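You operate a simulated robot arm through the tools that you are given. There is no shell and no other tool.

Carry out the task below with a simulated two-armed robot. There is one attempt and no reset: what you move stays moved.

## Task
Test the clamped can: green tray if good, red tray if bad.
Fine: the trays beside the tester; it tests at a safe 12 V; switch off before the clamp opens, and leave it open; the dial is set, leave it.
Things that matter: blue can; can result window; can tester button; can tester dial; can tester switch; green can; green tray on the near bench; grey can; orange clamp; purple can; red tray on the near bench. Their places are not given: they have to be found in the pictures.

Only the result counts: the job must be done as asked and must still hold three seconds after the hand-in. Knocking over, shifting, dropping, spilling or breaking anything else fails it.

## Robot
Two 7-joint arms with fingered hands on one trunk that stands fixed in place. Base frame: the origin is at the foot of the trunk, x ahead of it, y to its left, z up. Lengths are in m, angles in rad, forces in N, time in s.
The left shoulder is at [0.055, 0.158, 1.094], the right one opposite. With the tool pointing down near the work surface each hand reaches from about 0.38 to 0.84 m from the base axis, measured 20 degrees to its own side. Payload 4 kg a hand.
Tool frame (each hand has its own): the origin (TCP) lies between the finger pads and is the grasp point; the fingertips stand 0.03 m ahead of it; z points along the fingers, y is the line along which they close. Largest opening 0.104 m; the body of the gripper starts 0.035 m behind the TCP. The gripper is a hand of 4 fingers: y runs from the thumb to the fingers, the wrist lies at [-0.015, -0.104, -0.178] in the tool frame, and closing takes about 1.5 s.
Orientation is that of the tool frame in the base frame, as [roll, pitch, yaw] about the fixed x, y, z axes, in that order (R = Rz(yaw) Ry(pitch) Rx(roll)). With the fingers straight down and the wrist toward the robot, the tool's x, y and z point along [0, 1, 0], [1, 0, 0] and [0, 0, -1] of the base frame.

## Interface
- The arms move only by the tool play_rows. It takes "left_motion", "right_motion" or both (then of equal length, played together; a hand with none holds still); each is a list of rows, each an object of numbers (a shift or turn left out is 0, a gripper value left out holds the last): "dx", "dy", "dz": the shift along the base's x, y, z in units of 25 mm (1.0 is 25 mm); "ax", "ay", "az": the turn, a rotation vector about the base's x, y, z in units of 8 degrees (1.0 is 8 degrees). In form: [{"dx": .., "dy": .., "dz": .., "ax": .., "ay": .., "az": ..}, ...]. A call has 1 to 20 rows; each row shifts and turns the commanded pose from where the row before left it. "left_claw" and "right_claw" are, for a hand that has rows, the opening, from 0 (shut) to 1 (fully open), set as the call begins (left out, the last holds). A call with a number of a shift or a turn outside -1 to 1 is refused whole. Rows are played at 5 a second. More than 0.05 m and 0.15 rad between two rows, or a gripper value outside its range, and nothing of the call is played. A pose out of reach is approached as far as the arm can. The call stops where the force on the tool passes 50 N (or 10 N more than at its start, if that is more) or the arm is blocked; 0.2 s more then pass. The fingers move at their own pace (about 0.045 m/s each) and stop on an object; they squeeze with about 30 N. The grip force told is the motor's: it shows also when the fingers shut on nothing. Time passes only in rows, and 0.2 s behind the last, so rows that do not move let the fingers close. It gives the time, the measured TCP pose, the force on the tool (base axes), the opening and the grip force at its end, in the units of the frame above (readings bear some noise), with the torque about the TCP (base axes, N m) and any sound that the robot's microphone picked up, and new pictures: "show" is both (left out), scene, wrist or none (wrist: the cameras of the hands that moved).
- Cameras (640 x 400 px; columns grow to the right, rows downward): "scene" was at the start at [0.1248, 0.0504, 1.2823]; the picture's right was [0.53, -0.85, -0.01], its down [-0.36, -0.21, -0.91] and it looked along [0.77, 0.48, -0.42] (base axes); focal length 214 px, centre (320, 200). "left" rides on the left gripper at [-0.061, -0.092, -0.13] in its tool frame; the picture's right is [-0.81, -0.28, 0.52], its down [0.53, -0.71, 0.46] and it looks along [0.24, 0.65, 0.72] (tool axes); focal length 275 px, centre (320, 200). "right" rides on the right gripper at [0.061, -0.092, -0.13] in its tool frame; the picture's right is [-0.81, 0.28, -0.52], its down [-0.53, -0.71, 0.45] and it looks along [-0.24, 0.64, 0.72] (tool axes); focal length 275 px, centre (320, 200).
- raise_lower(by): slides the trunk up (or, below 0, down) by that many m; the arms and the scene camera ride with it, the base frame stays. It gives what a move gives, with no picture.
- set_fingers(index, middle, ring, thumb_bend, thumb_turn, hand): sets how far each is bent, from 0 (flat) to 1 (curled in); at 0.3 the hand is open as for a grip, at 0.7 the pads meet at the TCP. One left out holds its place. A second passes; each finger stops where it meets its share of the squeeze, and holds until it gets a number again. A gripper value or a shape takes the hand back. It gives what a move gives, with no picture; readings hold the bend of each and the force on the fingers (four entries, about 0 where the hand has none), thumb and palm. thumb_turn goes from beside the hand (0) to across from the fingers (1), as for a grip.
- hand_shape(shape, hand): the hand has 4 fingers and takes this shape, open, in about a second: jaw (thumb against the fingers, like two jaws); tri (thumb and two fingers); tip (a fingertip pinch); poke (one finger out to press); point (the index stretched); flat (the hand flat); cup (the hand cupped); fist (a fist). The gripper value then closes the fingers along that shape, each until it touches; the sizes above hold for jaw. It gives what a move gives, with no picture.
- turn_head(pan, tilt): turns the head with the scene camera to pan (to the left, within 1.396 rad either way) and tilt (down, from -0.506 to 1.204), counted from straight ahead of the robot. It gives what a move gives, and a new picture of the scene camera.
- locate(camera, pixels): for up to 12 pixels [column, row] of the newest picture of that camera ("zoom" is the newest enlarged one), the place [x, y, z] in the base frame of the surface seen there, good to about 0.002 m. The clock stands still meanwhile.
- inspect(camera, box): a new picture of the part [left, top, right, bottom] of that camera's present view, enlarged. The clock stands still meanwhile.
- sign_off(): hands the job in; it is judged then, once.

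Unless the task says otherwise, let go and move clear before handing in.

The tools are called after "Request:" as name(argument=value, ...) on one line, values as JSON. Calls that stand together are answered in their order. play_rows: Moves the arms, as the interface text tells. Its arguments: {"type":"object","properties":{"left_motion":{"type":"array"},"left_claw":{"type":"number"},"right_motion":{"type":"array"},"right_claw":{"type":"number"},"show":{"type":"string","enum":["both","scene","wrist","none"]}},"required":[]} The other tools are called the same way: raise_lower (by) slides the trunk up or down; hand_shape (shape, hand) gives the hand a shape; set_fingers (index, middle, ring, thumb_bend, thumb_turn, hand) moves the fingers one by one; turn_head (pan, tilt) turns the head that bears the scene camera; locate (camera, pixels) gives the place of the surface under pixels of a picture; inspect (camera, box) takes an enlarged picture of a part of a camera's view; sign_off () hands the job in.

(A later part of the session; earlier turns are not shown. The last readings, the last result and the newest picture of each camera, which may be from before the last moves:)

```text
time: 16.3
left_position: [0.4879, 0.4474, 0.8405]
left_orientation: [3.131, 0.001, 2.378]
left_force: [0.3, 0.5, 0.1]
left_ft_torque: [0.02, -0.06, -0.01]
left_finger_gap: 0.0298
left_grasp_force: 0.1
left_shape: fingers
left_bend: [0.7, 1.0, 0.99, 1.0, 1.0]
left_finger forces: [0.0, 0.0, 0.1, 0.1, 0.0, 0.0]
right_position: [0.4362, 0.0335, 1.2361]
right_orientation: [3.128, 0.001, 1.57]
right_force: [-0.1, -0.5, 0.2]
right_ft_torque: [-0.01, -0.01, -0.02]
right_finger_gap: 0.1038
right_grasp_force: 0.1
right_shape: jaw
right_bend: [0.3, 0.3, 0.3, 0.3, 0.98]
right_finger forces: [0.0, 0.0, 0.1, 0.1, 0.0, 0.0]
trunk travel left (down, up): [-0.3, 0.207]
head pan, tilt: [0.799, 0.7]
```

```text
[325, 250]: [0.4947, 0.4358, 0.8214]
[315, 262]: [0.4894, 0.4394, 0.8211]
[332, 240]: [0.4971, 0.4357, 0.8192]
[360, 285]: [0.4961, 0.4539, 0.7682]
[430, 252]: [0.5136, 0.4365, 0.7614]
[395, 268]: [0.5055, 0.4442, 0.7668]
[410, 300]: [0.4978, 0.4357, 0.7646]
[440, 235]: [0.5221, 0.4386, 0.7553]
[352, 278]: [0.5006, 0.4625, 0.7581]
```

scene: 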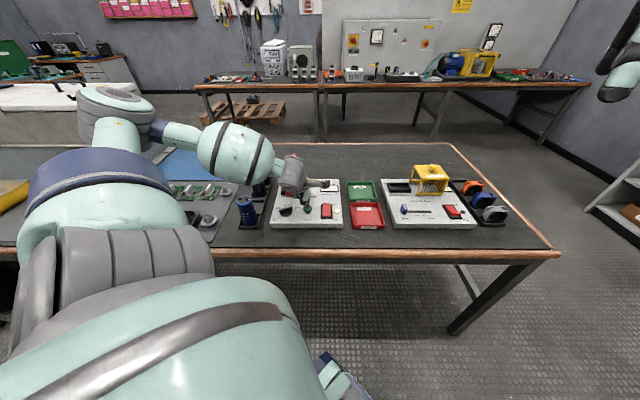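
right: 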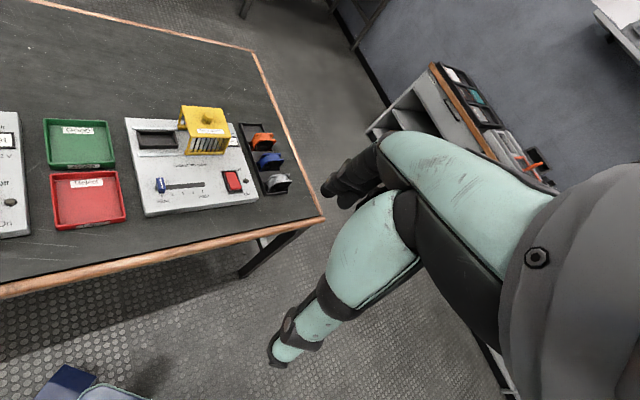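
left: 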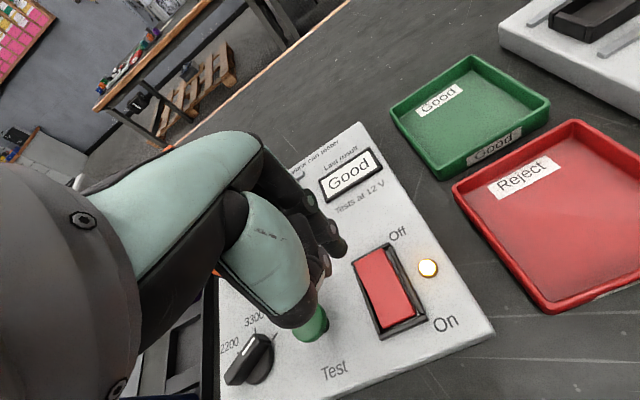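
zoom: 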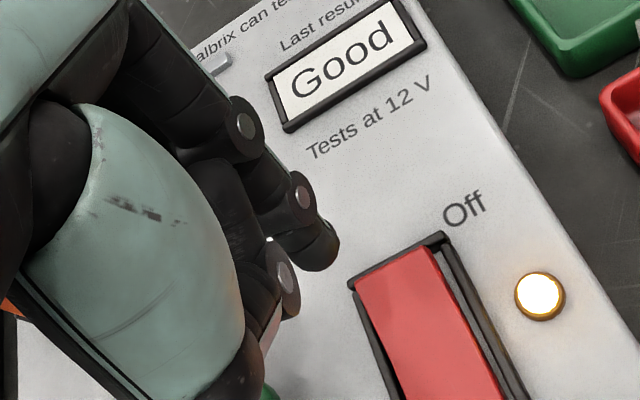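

The tip needs about 5 mm more toward the lamp side to be centred on the rocker's far end. I'll correct and press down until the click.

Request:
play_rows(left_motion=[{"dx": 0.15, "dy": -0.12}, {"dz": -0.6}, {"dz": -0.6}, {"dz": -0.4}, {"dz": -0.1}, {"dz": -0.1}, {"dz": -0.1}, {"dz": -0.1}], show="wrist")

Request:
inspect(camera="left", box=[260, 150, 420, 310])

```text
time: 18.1
left_position: [0.4927, 0.4452, 0.7914]
left_orientation: [3.128, -0.001, 2.379]
left_force: [-0.1, 0.2, 1.2]
left_ft_torque: [-0.02, -0.01, 0.0]
left_finger_gap: 0.0302
left_grasp_force: 0.5
left_shape: fingers
left_bend: [0.7, 1.0, 0.99, 1.0, 1.0]
left_finger forces: [1.5, 0.0, 0.0, 0.0, 0.0, 0.1]
right_position: [0.4377, 0.0334, 1.2358]
right_orientation: [3.129, 0.004, 1.571]
right_force: [0.4, -0.8, 0.4]
right_ft_torque: [0.03, -0.04, 0.02]
right_finger_gap: 0.1039
right_grasp_force: 0.0
right_shape: jaw
right_bend: [0.3, 0.3, 0.3, 0.3, 0.98]
right_finger forces: [0.0, 0.0, 0.0, 0.0, 0.0, 0.1]
trunk travel left (down, up): [-0.3, 0.207]
head pan, tilt: [0.799, 0.7]
heard: click
```

left: 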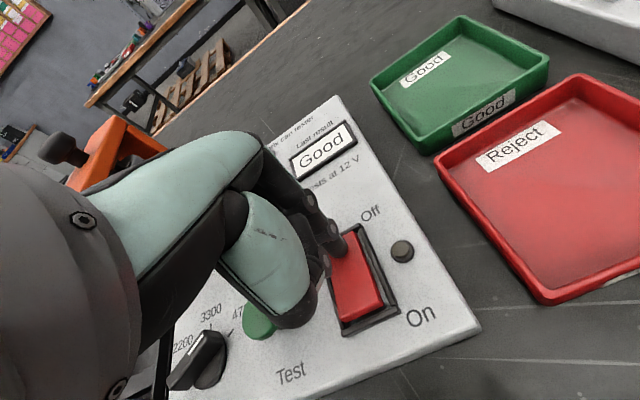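

```text
2.50 times, centred on (340, 230) of left
```

zoom: 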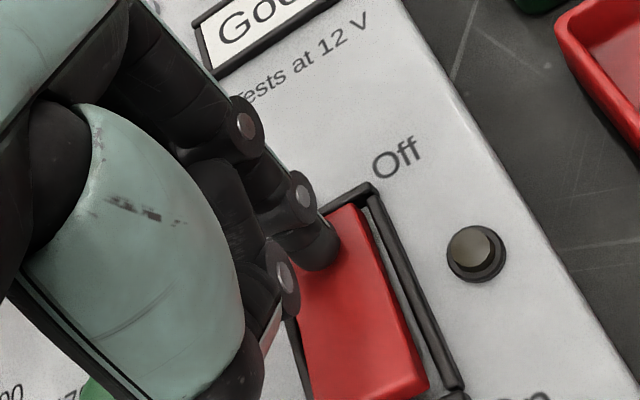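

The click sounded and the lamp at (402,251) is dark: the tester is off. Now I rise and move to the left side of the clamp (over its −u side), staying above the knob height, and look.

Request:
play_rows(left_motion=[{"dz": 0.6}, {"dz": 0.9}, {"dz": 0.9}, {"dz": 0.9}, {"dz": 0.9}, {"dz": 0.9}, {"dz": 0.9}, {"dz": 0.9}, {"dx": -0.235, "dy": 0.99}, {"dx": -0.235, "dy": 0.99}, {"dx": -0.235, "dy": 0.99}, {"dx": -0.235, "dy": 0.99}, {"dx": -0.235, "dy": 0.99}, {"dx": -0.235, "dy": 0.99}, {"dx": -0.235, "dy": 0.99}, {"dx": -0.235, "dy": 0.99}, {}], show="both")

Request:
inspect(camera="scene", box=[225, 110, 345, 230])

Request:
inspect(camera="left", box=[220, 130, 460, 330])

```text
time: 21.7
left_position: [0.4468, 0.6432, 0.9627]
left_orientation: [3.133, 0.0, 2.384]
left_force: [0.5, -0.1, -0.7]
left_ft_torque: [0.01, 0.03, 0.0]
left_finger_gap: 0.0301
left_grasp_force: 0.2
left_shape: fingers
left_bend: [0.7, 1.0, 0.99, 1.0, 1.0]
left_finger forces: [0.0, 0.0, 0.0, 0.1, 0.0, 0.1]
right_position: [0.4365, 0.0335, 1.2362]
right_orientation: [3.13, 0.0, 1.572]
right_force: [-0.5, -0.3, -0.1]
right_ft_torque: [0.02, 0.01, -0.04]
right_finger_gap: 0.1039
right_grasp_force: 0.1
right_shape: jaw
right_bend: [0.3, 0.3, 0.3, 0.3, 0.98]
right_finger forces: [0.0, 0.0, 0.0, 0.0, 0.1, 0.0]
trunk travel left (down, up): [-0.3, 0.207]
head pan, tilt: [0.799, 0.7]
```

scene: 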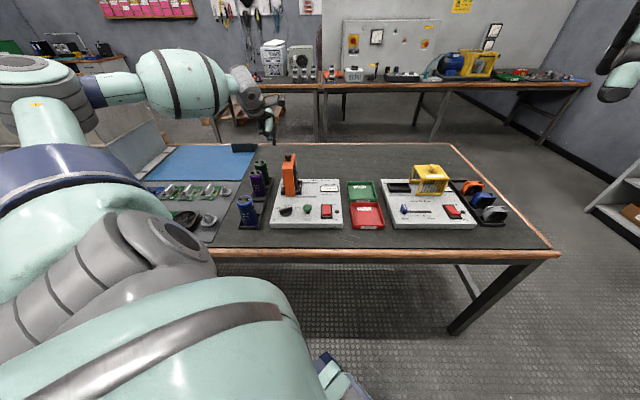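
left: 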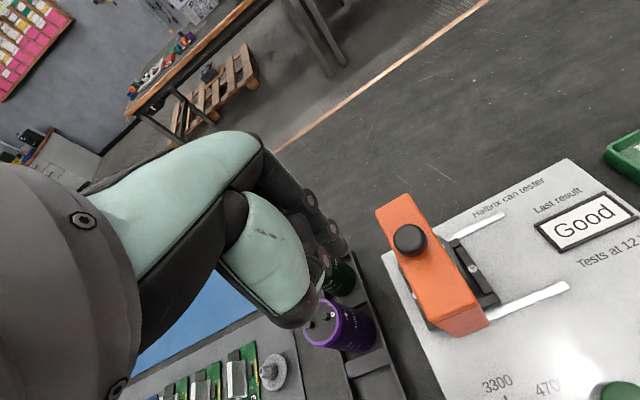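

```text
3.33 times, centred on (285, 170) of scene
```

zoom: 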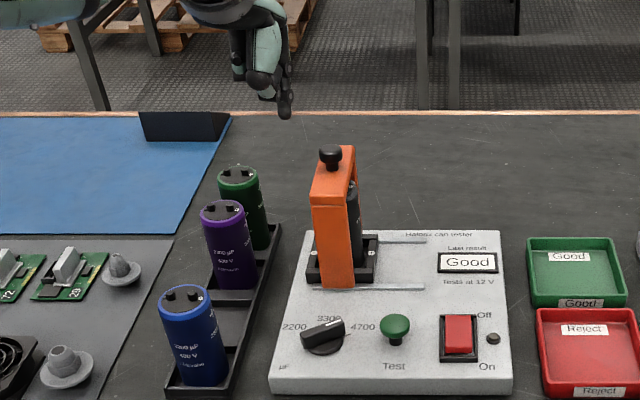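

```text
2.00 times, centred on (340, 230) of left
```

zoom: 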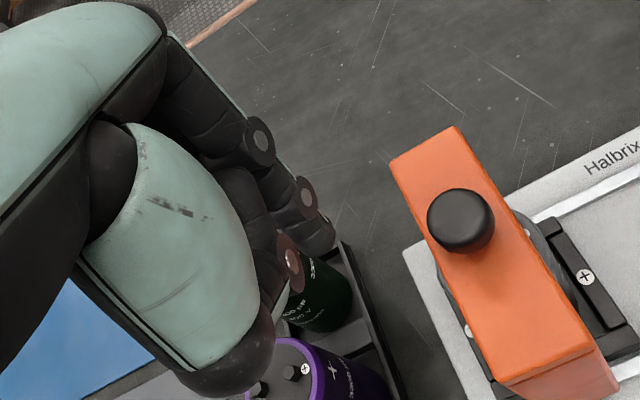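

The left zoom shows the clamp from above: knob at (460,220), bar corners (390,160), (455,127), (500,385), (610,350). I'll locate these and the nearby cans.

Request:
locate(camera="zoom", pixels=[[460, 210], [395, 163], [453, 132], [505, 380], [590, 348], [540, 240], [586, 276], [322, 245], [328, 232], [305, 372], [340, 270], [320, 350]])

Request:
locate(camera="scene", pixels=[[270, 144], [271, 141], [256, 173], [247, 199], [256, 165], [250, 165]])

```text
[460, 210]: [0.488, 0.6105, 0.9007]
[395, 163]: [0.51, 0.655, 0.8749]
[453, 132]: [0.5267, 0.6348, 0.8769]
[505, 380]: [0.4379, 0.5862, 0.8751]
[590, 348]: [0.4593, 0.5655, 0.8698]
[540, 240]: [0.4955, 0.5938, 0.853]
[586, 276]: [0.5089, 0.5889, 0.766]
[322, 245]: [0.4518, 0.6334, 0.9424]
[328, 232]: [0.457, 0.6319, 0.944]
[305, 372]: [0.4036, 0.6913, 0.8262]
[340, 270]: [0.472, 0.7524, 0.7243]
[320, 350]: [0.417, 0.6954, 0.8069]
```

```text
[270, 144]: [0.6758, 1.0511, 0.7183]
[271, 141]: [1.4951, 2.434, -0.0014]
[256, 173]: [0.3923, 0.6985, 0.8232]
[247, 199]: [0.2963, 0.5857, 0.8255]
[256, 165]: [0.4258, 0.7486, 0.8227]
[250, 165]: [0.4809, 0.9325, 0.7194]
```

The clamp bar is about 28 mm wide and centred at (0.4835,0.6104), top z 0.875. Before pushing I want the bar's underside and the can's terminal heights, so I'll zoom closely.

Request:
inspect(camera="scene", box=[274, 148, 314, 198])

```text
8.00 times, centred on (294, 173) of scene
```

zoom: 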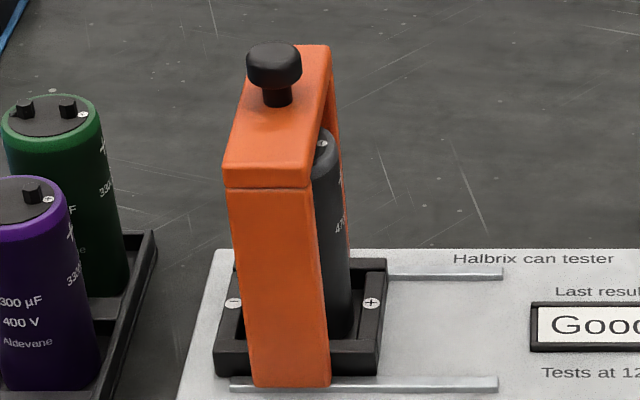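

Request:
locate(camera="zoom", pixels=[[270, 162], [270, 184], [270, 192], [323, 143], [318, 150], [326, 134], [316, 165], [320, 128], [326, 100], [345, 330], [274, 52], [274, 96]])

```text
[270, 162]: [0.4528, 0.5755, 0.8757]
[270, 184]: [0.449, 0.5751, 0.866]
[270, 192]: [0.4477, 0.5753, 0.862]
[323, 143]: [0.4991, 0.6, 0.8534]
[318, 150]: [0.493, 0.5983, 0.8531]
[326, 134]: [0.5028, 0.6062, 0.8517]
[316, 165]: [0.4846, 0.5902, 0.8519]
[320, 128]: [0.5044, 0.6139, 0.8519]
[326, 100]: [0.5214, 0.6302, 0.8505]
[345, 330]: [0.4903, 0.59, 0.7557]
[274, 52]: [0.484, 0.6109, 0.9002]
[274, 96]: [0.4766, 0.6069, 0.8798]
```

The bar is 12 mm thick (z 0.863–0.875) and the can top sits at 0.852, so I'll keep the fingertip at about 0.866 — touching the bar but clear of the can. Descending beside the bar now.

Request:
play_rows(left_motion=[{"dz": -0.89}, {"dz": -0.89}, {"dz": -0.89}, {}, {}], show="both")

Request:
inspect(camera="scene", box=[245, 125, 325, 195])

Request:
inspect(camera="left", box=[220, 130, 460, 330])

```text
time: 22.9
left_position: [0.4453, 0.6448, 0.8957]
left_orientation: [3.132, -0.002, 2.382]
left_force: [0.4, 1.0, 0.1]
left_ft_torque: [0.0, -0.01, -0.01]
left_finger_gap: 0.0299
left_grasp_force: 0.1
left_shape: fingers
left_bend: [0.7, 1.0, 0.99, 1.0, 1.0]
left_finger forces: [0.0, 0.1, 0.1, 0.0, 0.0, 0.1]
right_position: [0.4372, 0.0335, 1.237]
right_orientation: [3.13, 0.003, 1.57]
right_force: [0.2, 0.0, 0.5]
right_ft_torque: [0.0, 0.01, 0.01]
right_finger_gap: 0.1041
right_grasp_force: 0.0
right_shape: jaw
right_bend: [0.3, 0.3, 0.3, 0.3, 0.98]
right_finger forces: [0.1, 0.1, 0.1, 0.0, 0.0, 0.0]
trunk travel left (down, up): [-0.3, 0.207]
head pan, tilt: [0.799, 0.7]
```

scene: 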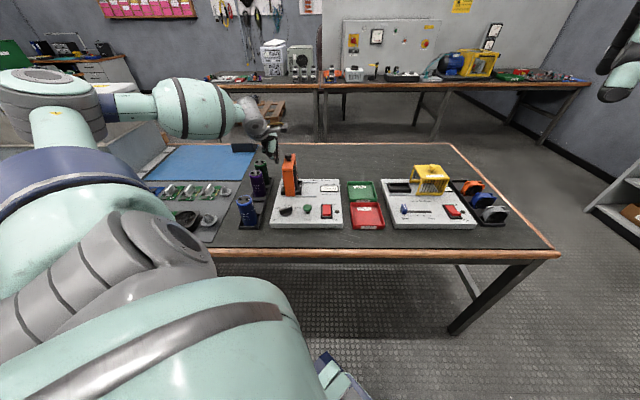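
left: 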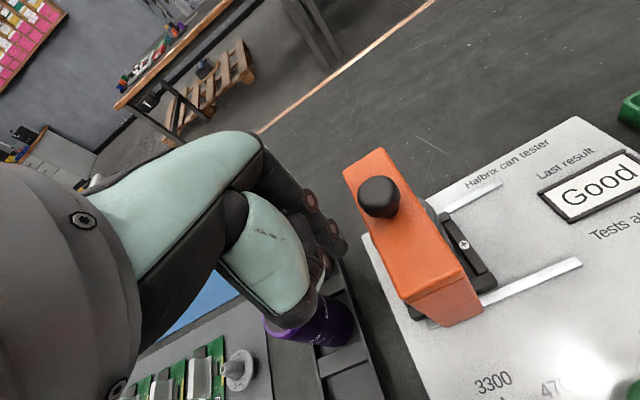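

```text
5.71 times, centred on (285, 160) of scene
```

zoom: 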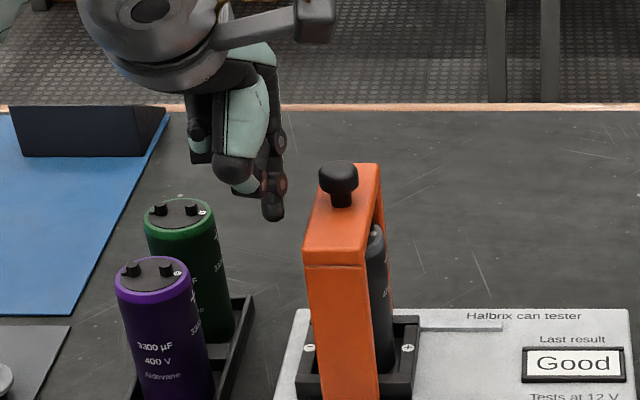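

```text
2.00 times, centred on (340, 230) of left
```

zoom: 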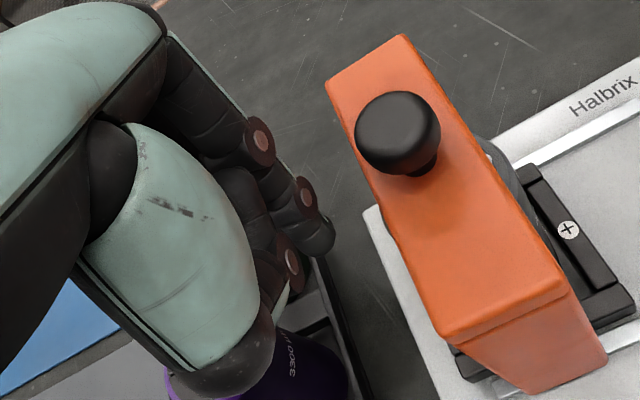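

The index finger (zoom (320,235)) is level with the bar and clear of the cans. I'll move along +u in small steps toward the bar, watching the force.

Request:
play_rows(left_motion=[{"dx": 0.284, "dy": -0.282}, {"dx": 0.142, "dy": -0.141}, {"dx": 0.142, "dy": -0.141}, {"dx": 0.142, "dy": -0.141}, {}], show="wrist")

Request:
inspect(camera="left", box=[220, 130, 460, 330])

```text
time: 24.1
left_position: [0.4647, 0.625, 0.8966]
left_orientation: [3.133, -0.003, 2.382]
left_force: [-0.2, -0.1, -0.6]
left_ft_torque: [0.03, 0.0, -0.03]
left_finger_gap: 0.0296
left_grasp_force: 0.1
left_shape: fingers
left_bend: [0.7, 1.0, 0.99, 1.0, 1.0]
left_finger forces: [0.3, 0.0, 0.0, 0.0, 0.0, 0.1]
right_position: [0.4367, 0.0347, 1.2368]
right_orientation: [3.129, 0.003, 1.57]
right_force: [0.1, -0.3, -0.7]
right_ft_torque: [-0.02, -0.01, -0.05]
right_finger_gap: 0.1039
right_grasp_force: 0.0
right_shape: jaw
right_bend: [0.3, 0.3, 0.3, 0.3, 0.98]
right_finger forces: [0.1, 0.0, 0.0, 0.0, 0.0, 0.1]
trunk travel left (down, up): [-0.3, 0.207]
head pan, tilt: [0.799, 0.7]
```

left: 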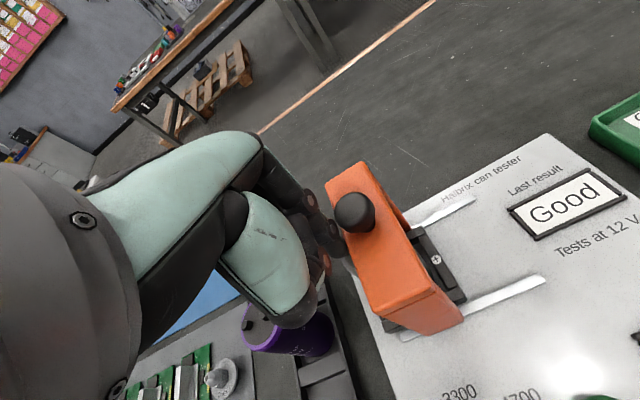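

```text
2.00 times, centred on (340, 230) of left
```

zoom: 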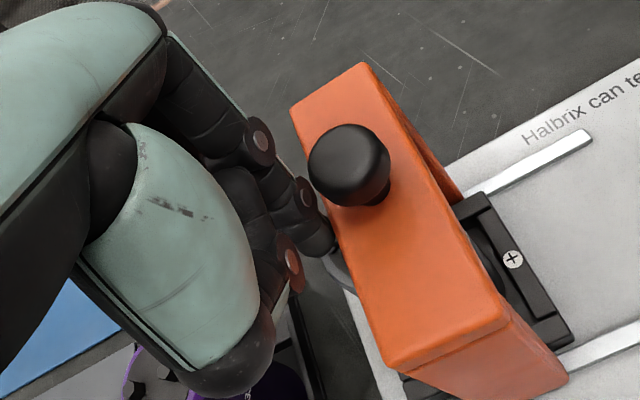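

The grey can is now peeking out on the left of the bar at (340,270), so the clamp is sliding with little force. I'll continue pushing along the rails.

Request:
play_rows(left_motion=[{"dx": 0.213, "dy": -0.211}, {"dx": 0.213, "dy": -0.211}, {"dx": 0.213, "dy": -0.211}, {"dx": 0.213, "dy": -0.211}, {"dx": 0.213, "dy": -0.211}], show="both")

Request:
inspect(camera="left", box=[220, 130, 460, 330])

Request:
inspect(camera="scene", box=[245, 125, 355, 215])

```text
time: 25.3
left_position: [0.4915, 0.5969, 0.8976]
left_orientation: [3.133, 0.0, 2.38]
left_force: [0.3, 0.2, 0.1]
left_ft_torque: [0.0, -0.01, 0.03]
left_finger_gap: 0.0294
left_grasp_force: 0.0
left_shape: fingers
left_bend: [0.7, 1.0, 0.99, 1.0, 1.0]
left_finger forces: [0.1, 0.0, 0.0, 0.1, 0.1, 0.0]
right_position: [0.4376, 0.0335, 1.2367]
right_orientation: [3.13, 0.001, 1.57]
right_force: [1.1, 0.2, 1.9]
right_ft_torque: [0.0, -0.02, 0.02]
right_finger_gap: 0.1038
right_grasp_force: 0.1
right_shape: jaw
right_bend: [0.3, 0.3, 0.3, 0.3, 0.98]
right_finger forces: [0.0, 0.0, 0.0, 0.1, 0.0, 0.0]
trunk travel left (down, up): [-0.3, 0.207]
head pan, tilt: [0.799, 0.7]
```

scene: 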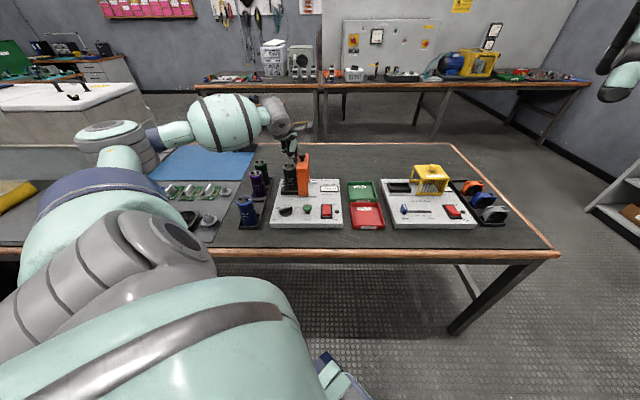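
left: 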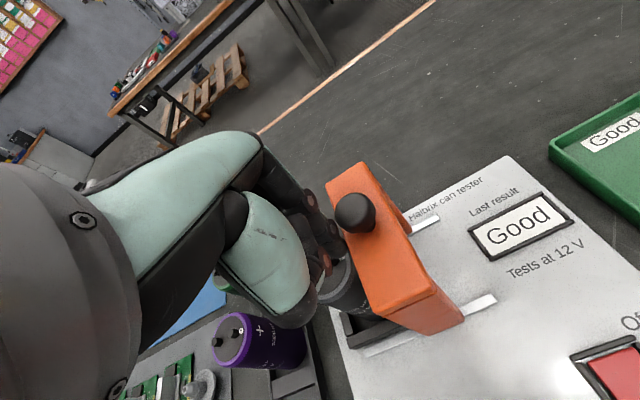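

```text
2.00 times, centred on (340, 230) of left
```

zoom: 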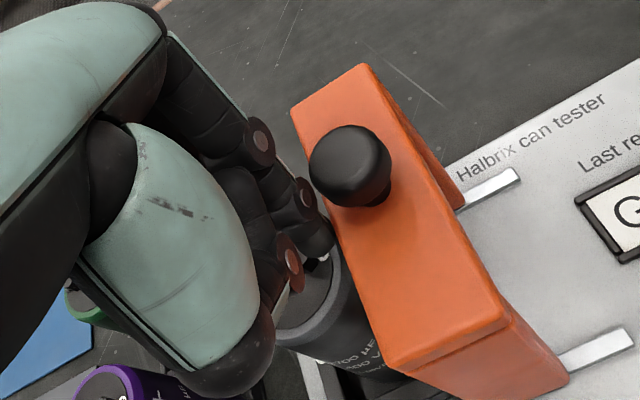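

```text
4.44 times, centred on (300, 170) of scene
```

zoom: 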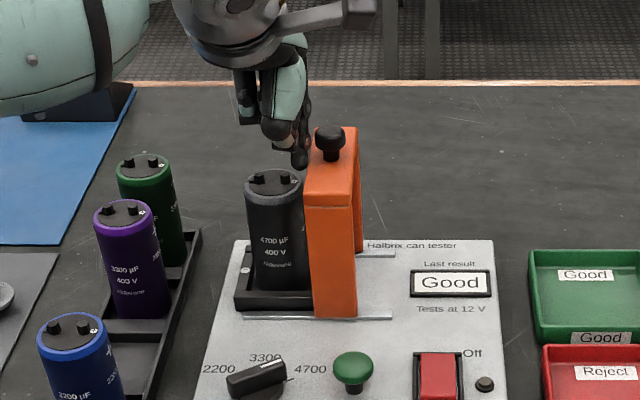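

The clamp has cleared most of the can, with about 20 mm of rail left. I'll push further in 5 mm steps and watch for the end stop.

Request:
play_rows(left_motion=[{"dx": 0.142, "dy": -0.141}, {"dx": 0.142, "dy": -0.141}, {"dx": 0.142, "dy": -0.141}], show="none")

Request:
inspect(camera="scene", box=[265, 135, 345, 205])

Request:
inspect(camera="left", box=[220, 130, 460, 330])

```text
time: 26.1
left_position: [0.5027, 0.5873, 0.8965]
left_orientation: [3.131, -0.001, 2.378]
left_force: [-0.4, 0.7, 0.6]
left_ft_torque: [-0.01, 0.02, -0.01]
left_finger_gap: 0.0296
left_grasp_force: 0.4
left_shape: fingers
left_bend: [0.7, 1.0, 0.99, 1.0, 1.0]
left_finger forces: [0.4, 0.0, 0.1, 0.0, 0.0, 0.1]
right_position: [0.4379, 0.0338, 1.2359]
right_orientation: [3.129, 0.001, 1.572]
right_force: [0.5, 0.4, -0.3]
right_ft_torque: [-0.01, 0.02, 0.01]
right_finger_gap: 0.1039
right_grasp_force: 0.0
right_shape: jaw
right_bend: [0.3, 0.3, 0.3, 0.3, 0.98]
right_finger forces: [0.0, 0.0, 0.1, 0.0, 0.0, 0.1]
trunk travel left (down, up): [-0.3, 0.207]
head pan, tilt: [0.799, 0.7]
```

```text
5.71 times, centred on (305, 170) of scene
```

zoom: 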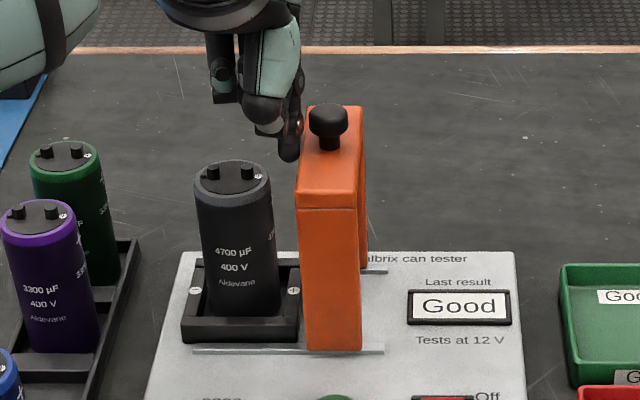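

```text
2.00 times, centred on (340, 230) of left
```

zoom: 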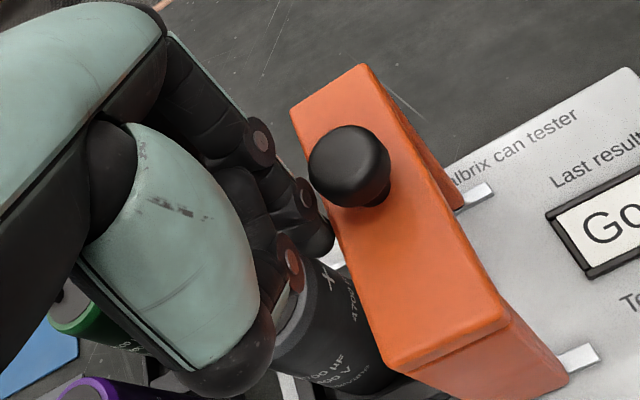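

The can is fully exposed; about 10 mm of rail remains to the clamp's right. I'll nudge a bit more to reach the open end, watching force.

Request:
play_rows(left_motion=[{"dx": 0.1, "dy": -0.099}, {"dx": 0.1, "dy": -0.099}, {}], show="none")

Request:
inspect(camera="scene", box=[265, 135, 345, 205])

```text
time: 26.9
left_position: [0.5051, 0.5843, 0.897]
left_orientation: [3.131, -0.003, 2.381]
left_force: [-4.2, 6.7, 0.3]
left_ft_torque: [0.15, 0.14, 0.03]
left_finger_gap: 0.0289
left_grasp_force: 4.5
left_shape: fingers
left_bend: [0.7, 1.0, 0.99, 1.0, 1.0]
left_finger forces: [8.4, 0.0, 0.0, 0.0, 0.0, 0.0]
right_position: [0.4356, 0.0346, 1.2367]
right_orientation: [3.13, 0.003, 1.571]
right_force: [0.3, 0.5, 0.6]
right_ft_torque: [-0.02, 0.01, 0.02]
right_finger_gap: 0.104
right_grasp_force: 0.1
right_shape: jaw
right_bend: [0.3, 0.3, 0.3, 0.3, 0.98]
right_finger forces: [0.0, 0.0, 0.0, 0.0, 0.0, 0.0]
trunk travel left (down, up): [-0.3, 0.207]
head pan, tilt: [0.799, 0.7]
```

```text
5.71 times, centred on (305, 170) of scene
```

zoom: 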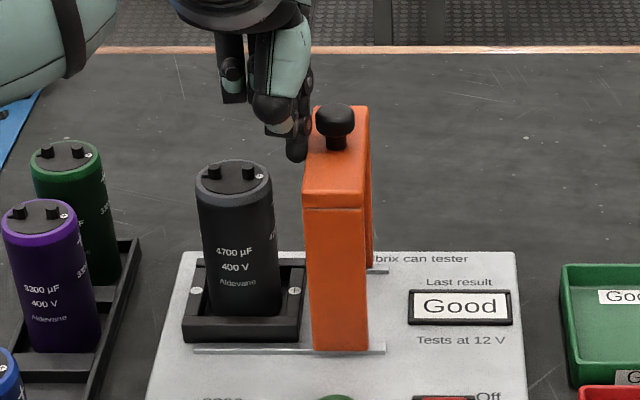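

Force rose to ~8 N: the clamp has reached its open end stop and the tester hasn't moved. I'll back off and rise.

Request:
play_rows(left_motion=[{"dx": -0.2, "dy": 0.2}, {"dx": -0.2, "dy": 0.2, "dz": 0.3}, {"dz": 0.9}, {"dz": 0.9}, {"dz": 0.9}, {"dz": 0.9}, {}], show="both")

Request:
hand_shape(hand="left", shape="jaw")

Request:
inspect(camera="scene", box=[255, 120, 345, 205])

Request:
inspect(camera="left", box=[180, 100, 480, 360])

```text
time: 28.5
left_position: [0.4976, 0.5925, 0.9955]
left_orientation: [3.133, -0.003, 2.382]
left_force: [-0.8, -0.4, -0.1]
left_ft_torque: [-0.01, 0.0, -0.02]
left_finger_gap: 0.0297
left_grasp_force: 0.1
left_shape: fingers
left_bend: [0.7, 1.0, 0.99, 1.0, 1.0]
left_finger forces: [0.0, 0.0, 0.1, 0.0, 0.0, 0.0]
right_position: [0.4373, 0.0339, 1.2372]
right_orientation: [3.13, 0.003, 1.569]
right_force: [0.5, -0.1, 0.2]
right_ft_torque: [0.02, 0.0, -0.02]
right_finger_gap: 0.1038
right_grasp_force: 0.0
right_shape: jaw
right_bend: [0.3, 0.3, 0.3, 0.3, 0.98]
right_finger forces: [0.1, 0.0, 0.1, 0.0, 0.0, 0.1]
trunk travel left (down, up): [-0.3, 0.207]
head pan, tilt: [0.799, 0.7]
```

scene: 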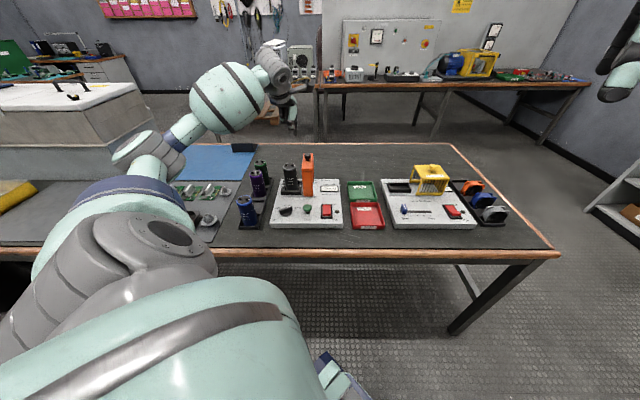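
left: 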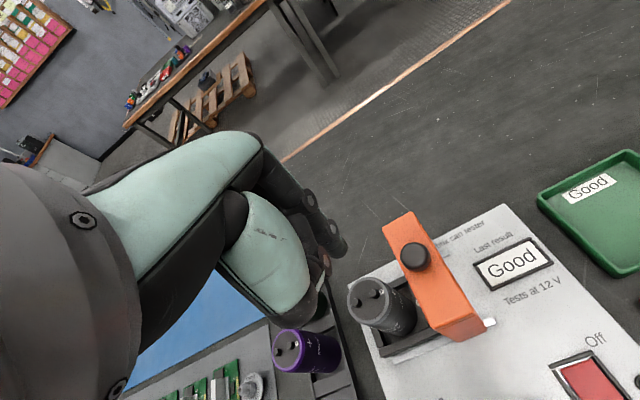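

```text
time: 29.4
left_position: [0.4981, 0.5919, 0.9956]
left_orientation: [3.129, -0.005, 2.379]
left_force: [0.3, 0.8, 0.5]
left_ft_torque: [0.02, 0.0, -0.02]
left_finger_gap: 0.104
left_grasp_force: 0.0
left_shape: jaw
left_bend: [0.3, 0.3, 0.3, 0.3, 0.98]
left_finger forces: [0.1, 0.0, 0.0, 0.1, 0.1, 0.0]
right_position: [0.4384, 0.0342, 1.2365]
right_orientation: [3.13, 0.002, 1.571]
right_force: [0.1, 0.0, -1.0]
right_ft_torque: [0.02, 0.03, 0.03]
right_finger_gap: 0.1039
right_grasp_force: 0.1
right_shape: jaw
right_bend: [0.3, 0.3, 0.3, 0.3, 0.98]
right_finger forces: [0.0, 0.0, 0.1, 0.0, 0.0, 0.1]
trunk travel left (down, up): [-0.3, 0.207]
head pan, tilt: [0.799, 0.7]
```

```text
4.71 times, centred on (300, 162) of scene
```

zoom: 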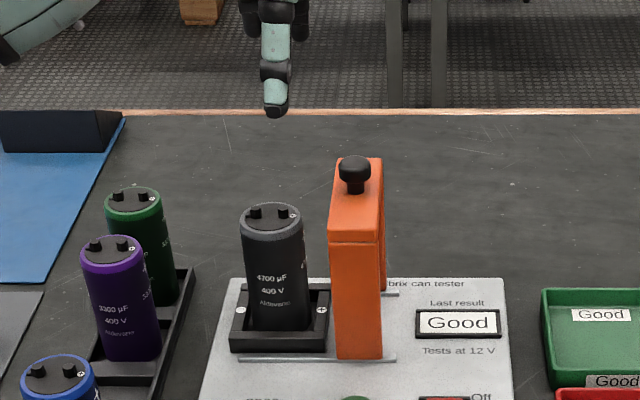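

```text
1.54 times, centred on (330, 230) of left
```

zoom: 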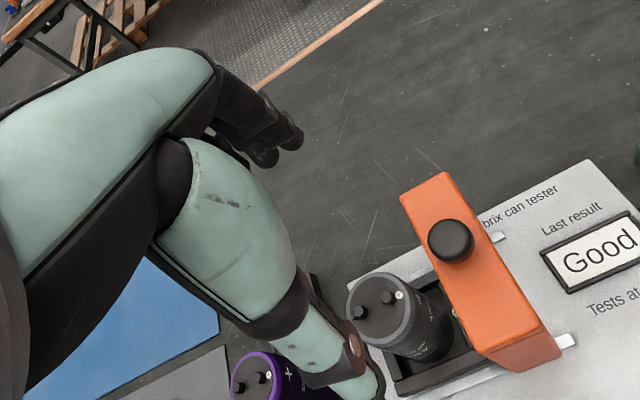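

The can stands alone with the clamp at its right. I'll locate the can top rim, terminals, clamp bar, and fingertips.

Request:
locate(camera="zoom", pixels=[[352, 312], [410, 318], [375, 278], [385, 345], [380, 310], [387, 296], [405, 195], [448, 178], [480, 345], [535, 325], [455, 232], [440, 335]])

Request:
locate(camera="scene", pixels=[[284.5, 206], [298, 206], [291.5, 204], [291.5, 211], [290, 206.5], [295.5, 206], [284, 227], [298, 229], [291, 231], [303, 225], [290, 183], [291, 208]])

```text
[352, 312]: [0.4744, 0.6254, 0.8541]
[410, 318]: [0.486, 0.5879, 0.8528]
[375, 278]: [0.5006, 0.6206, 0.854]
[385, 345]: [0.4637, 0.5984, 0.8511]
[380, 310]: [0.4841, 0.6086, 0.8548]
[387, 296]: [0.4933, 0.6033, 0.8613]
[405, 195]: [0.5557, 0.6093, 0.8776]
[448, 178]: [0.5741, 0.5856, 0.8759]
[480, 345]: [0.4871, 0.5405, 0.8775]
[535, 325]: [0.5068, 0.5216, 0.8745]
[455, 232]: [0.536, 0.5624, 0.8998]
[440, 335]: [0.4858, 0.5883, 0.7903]
```

```text
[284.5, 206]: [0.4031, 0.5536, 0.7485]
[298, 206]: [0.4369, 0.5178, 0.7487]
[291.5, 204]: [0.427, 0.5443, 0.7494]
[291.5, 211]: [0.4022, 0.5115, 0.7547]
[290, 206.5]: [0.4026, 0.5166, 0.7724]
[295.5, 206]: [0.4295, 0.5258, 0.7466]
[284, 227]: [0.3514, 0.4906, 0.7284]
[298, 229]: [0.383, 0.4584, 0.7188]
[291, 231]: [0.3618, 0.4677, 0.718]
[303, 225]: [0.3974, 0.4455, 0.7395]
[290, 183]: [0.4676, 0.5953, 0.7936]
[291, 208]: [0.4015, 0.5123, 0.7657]
```

The can's centre is about (0.4825,0.609), radius ~20 mm, top z 0.853, terminals 0.861; the clamp bar is now 31 mm from the can's edge. I'll centre the open hand above the can and stop with the tips above it.

Request:
play_rows(left_motion=[{"dx": -0.31, "dy": 0.34}, {"dx": -0.31, "dy": 0.34}, {"dz": -0.8}, {"dz": -0.8}, {"dz": -0.8}, {"dz": -0.8}, {}], left_claw=1.0, show="both")

Request:
inspect(camera="scene", box=[245, 120, 335, 205])

Request:
inspect(camera="left", box=[200, 120, 480, 380])

```text
time: 31.0
left_position: [0.4871, 0.6091, 0.9145]
left_orientation: [3.132, -0.004, 2.379]
left_force: [0.6, -0.6, 0.3]
left_ft_torque: [0.03, -0.02, 0.01]
left_finger_gap: 0.1039
left_grasp_force: 0.0
left_shape: jaw
left_bend: [0.3, 0.3, 0.3, 0.3, 0.98]
left_finger forces: [0.1, 0.0, 0.1, 0.1, 0.0, 0.0]
right_position: [0.4371, 0.0338, 1.2355]
right_orientation: [3.129, 0.002, 1.571]
right_force: [-0.1, 0.4, 0.1]
right_ft_torque: [-0.01, -0.01, 0.01]
right_finger_gap: 0.1037
right_grasp_force: 0.0
right_shape: jaw
right_bend: [0.3, 0.3, 0.3, 0.3, 0.98]
right_finger forces: [0.0, 0.0, 0.0, 0.0, 0.0, 0.0]
trunk travel left (down, up): [-0.3, 0.207]
head pan, tilt: [0.799, 0.7]
```

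scene: 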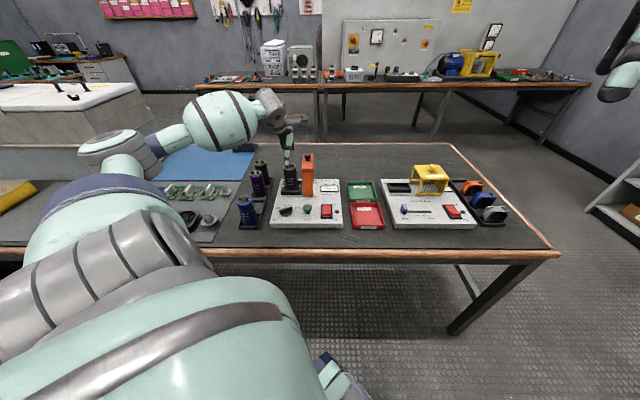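
left: 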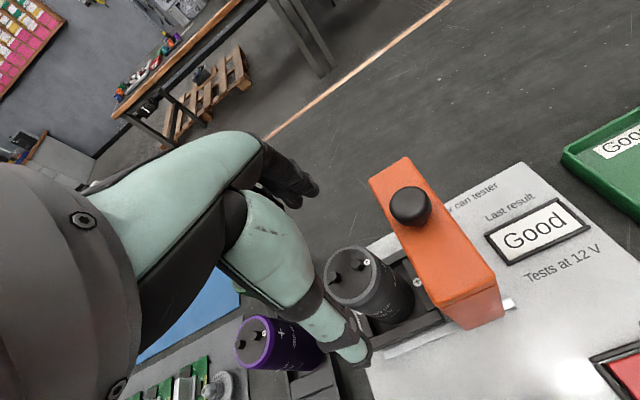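

```text
4.71 times, centred on (290, 162) of scene
```

zoom: 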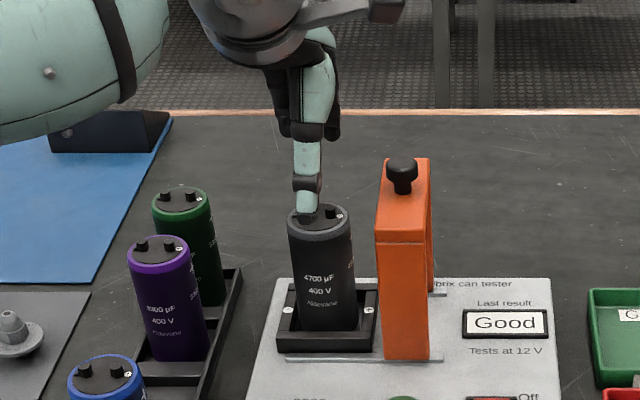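

```text
1.54 times, centred on (340, 250) of left
```

zoom: 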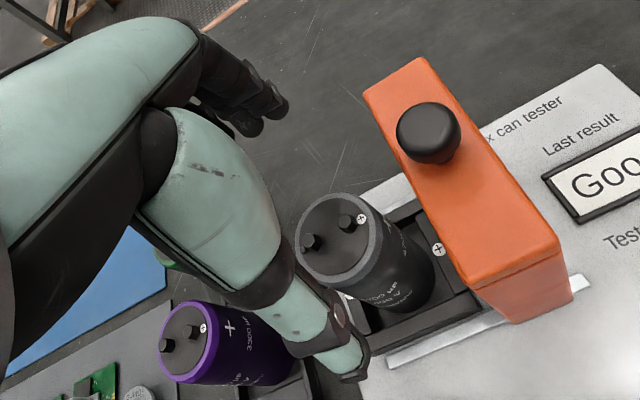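

The thumb tip is at (350,362) and fingertips at (275,108)/(250,125) in the left zoom; the can top centre is at (340,240). I'll locate them for alignment.

Request:
locate(camera="zoom", pixels=[[345, 368], [355, 360], [362, 352], [275, 108], [283, 100], [250, 130], [258, 122], [345, 340], [298, 240], [380, 240], [340, 197], [340, 280]])

Request:
locate(camera="scene", pixels=[[287, 162], [286, 160], [289, 160], [287, 156], [290, 164], [293, 167], [283.5, 168], [297, 168]])

```text
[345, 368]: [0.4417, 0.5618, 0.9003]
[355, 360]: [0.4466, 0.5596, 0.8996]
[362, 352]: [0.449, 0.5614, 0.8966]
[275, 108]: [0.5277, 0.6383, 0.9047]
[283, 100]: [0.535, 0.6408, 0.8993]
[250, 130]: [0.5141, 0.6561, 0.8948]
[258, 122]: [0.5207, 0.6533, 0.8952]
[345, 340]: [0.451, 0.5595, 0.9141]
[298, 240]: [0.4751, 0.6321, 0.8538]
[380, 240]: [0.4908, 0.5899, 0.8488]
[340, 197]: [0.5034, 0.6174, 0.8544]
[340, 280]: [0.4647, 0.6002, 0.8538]
```

```text
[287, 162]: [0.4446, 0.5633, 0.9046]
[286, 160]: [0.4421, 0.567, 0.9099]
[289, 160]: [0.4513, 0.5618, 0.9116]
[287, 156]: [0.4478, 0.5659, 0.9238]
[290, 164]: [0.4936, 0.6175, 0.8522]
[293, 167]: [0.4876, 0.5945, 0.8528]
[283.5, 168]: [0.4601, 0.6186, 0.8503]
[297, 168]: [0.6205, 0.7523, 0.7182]
```

Fingers and thumb straddle the can evenly (±55 mm along v, and within 6 mm along u). I'll descend to grasp height z≈0.835.

Request:
play_rows(left_motion=[{"dx": -0.08, "dz": -0.6}, {"dz": -0.6}, {"dz": -0.6}, {"dz": -0.6}, {"dz": -0.5}, {"dz": -0.25}, {}], show="both")

Request:
inspect(camera="scene", box=[245, 120, 335, 205])

Request:
inspect(camera="left", box=[200, 120, 480, 380])

```text
time: 32.6
left_position: [0.48, 0.6094, 0.8357]
left_orientation: [3.129, -0.003, 2.378]
left_force: [0.2, 0.4, 1.3]
left_ft_torque: [0.0, -0.02, 0.0]
left_finger_gap: 0.104
left_grasp_force: 0.1
left_shape: jaw
left_bend: [0.3, 0.3, 0.3, 0.3, 0.98]
left_finger forces: [0.0, 0.0, 0.1, 0.0, 0.1, 0.0]
right_position: [0.4363, 0.0337, 1.2364]
right_orientation: [3.128, 0.0, 1.569]
right_force: [-0.5, -0.4, 0.0]
right_ft_torque: [0.0, 0.0, -0.03]
right_finger_gap: 0.1042
right_grasp_force: 0.0
right_shape: jaw
right_bend: [0.3, 0.3, 0.3, 0.3, 0.98]
right_finger forces: [0.0, 0.1, 0.0, 0.0, 0.0, 0.0]
trunk travel left (down, up): [-0.3, 0.207]
head pan, tilt: [0.799, 0.7]
```

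scene: 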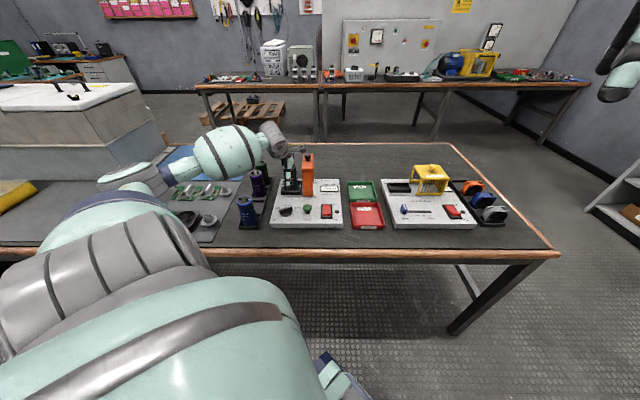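
left: 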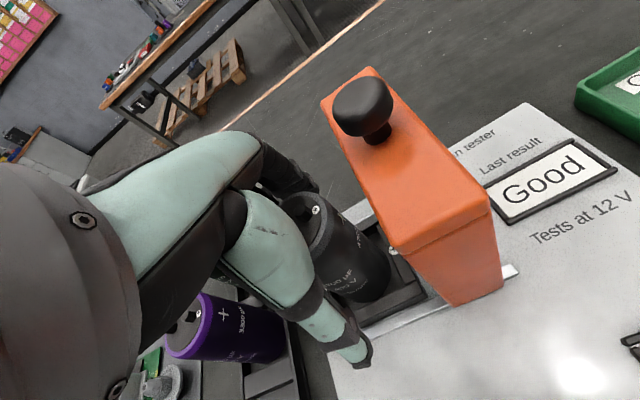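

```text
4.71 times, centred on (290, 162) of scene
```

zoom: 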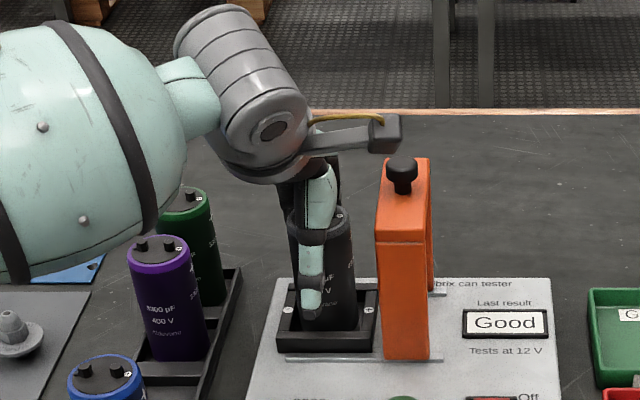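

```text
1.54 times, centred on (340, 250) of left
```

zoom: 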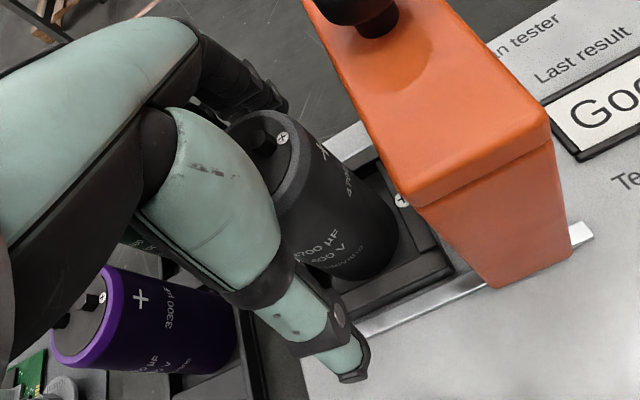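

The fingers straddle the can, palm just above its terminals, with clear space to the clamp. Closing the grip now.

Request:
play_rows(left_motion=[{}, {}, {}, {}, {}, {}, {}, {}, {}, {}], left_claw=0.0, show="both")

Request:
inspect(camera="scene", box=[245, 120, 335, 205])

Request:
inspect(camera="left", box=[200, 120, 480, 380])

```text
time: 34.8
left_position: [0.4806, 0.6099, 0.8366]
left_orientation: [3.131, -0.002, 2.378]
left_force: [-0.1, 0.1, -0.3]
left_ft_torque: [0.01, 0.0, -0.01]
left_finger_gap: 0.0403
left_grasp_force: 29.9
left_shape: jaw
left_bend: [0.74, 0.49, 0.51, 0.74, 1.0]
left_finger forces: [16.4, 8.9, 0.0, 0.0, 26.2, 0.0]
right_position: [0.438, 0.0335, 1.2356]
right_orientation: [3.129, 0.002, 1.571]
right_force: [0.0, -0.8, -0.2]
right_ft_torque: [0.01, 0.03, -0.01]
right_finger_gap: 0.104
right_grasp_force: 0.0
right_shape: jaw
right_bend: [0.3, 0.3, 0.3, 0.3, 0.98]
right_finger forces: [0.1, 0.0, 0.1, 0.0, 0.0, 0.1]
trunk travel left (down, up): [-0.3, 0.207]
head pan, tilt: [0.799, 0.7]
```

scene: 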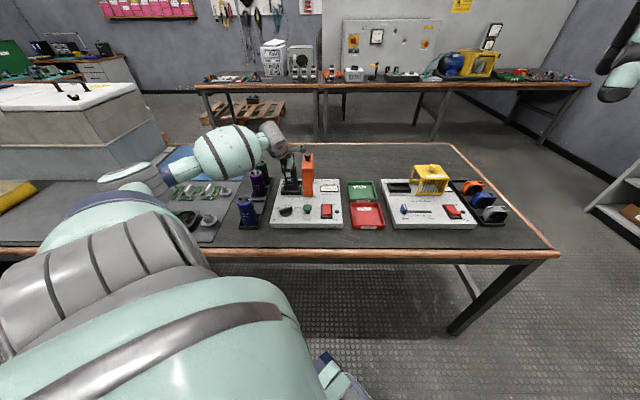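
left: 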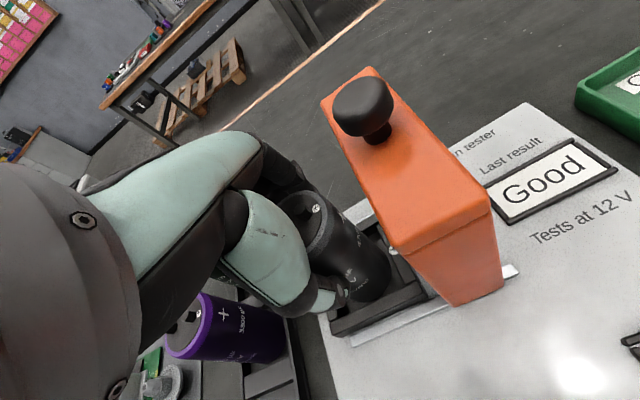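

```text
4.71 times, centred on (290, 162) of scene
```

zoom: 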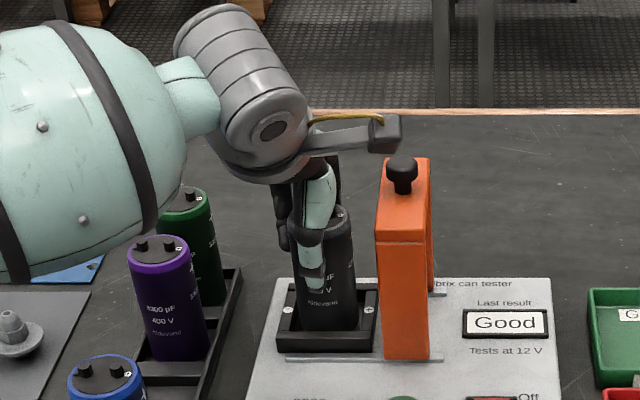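

```text
1.54 times, centred on (340, 250) of left
```

zoom: 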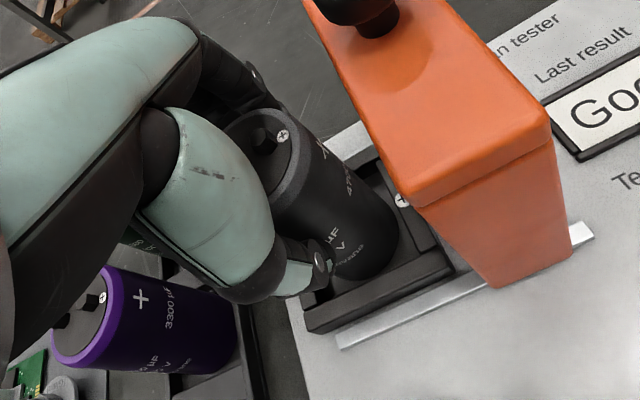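

The grip force is 30 N with thumb 26 N against index 16 N and middle 9 N, gap 40 mm, matching the can. The index bend (0.74) is larger than the middle's, so I'll look closer before lifting.

Request:
inspect(camera="left", box=[240, 130, 370, 230])

Request:
inspect(camera="scene", box=[270, 135, 315, 195])

```text
4.00 times, centred on (305, 180) of left
```

zoom: 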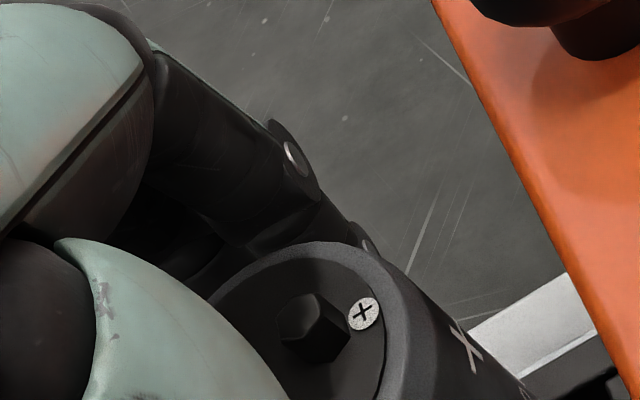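

```text
6.67 times, centred on (292, 165) of scene
```

zoom: 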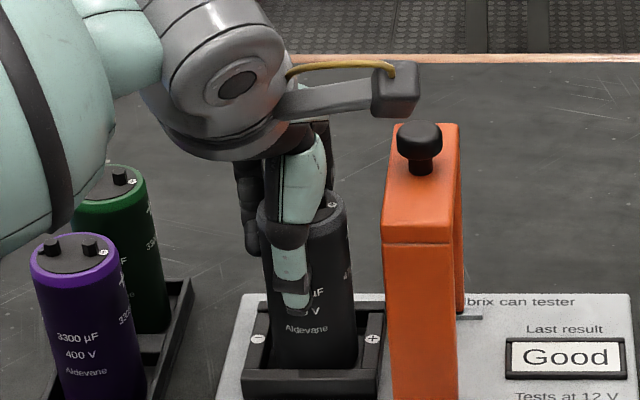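

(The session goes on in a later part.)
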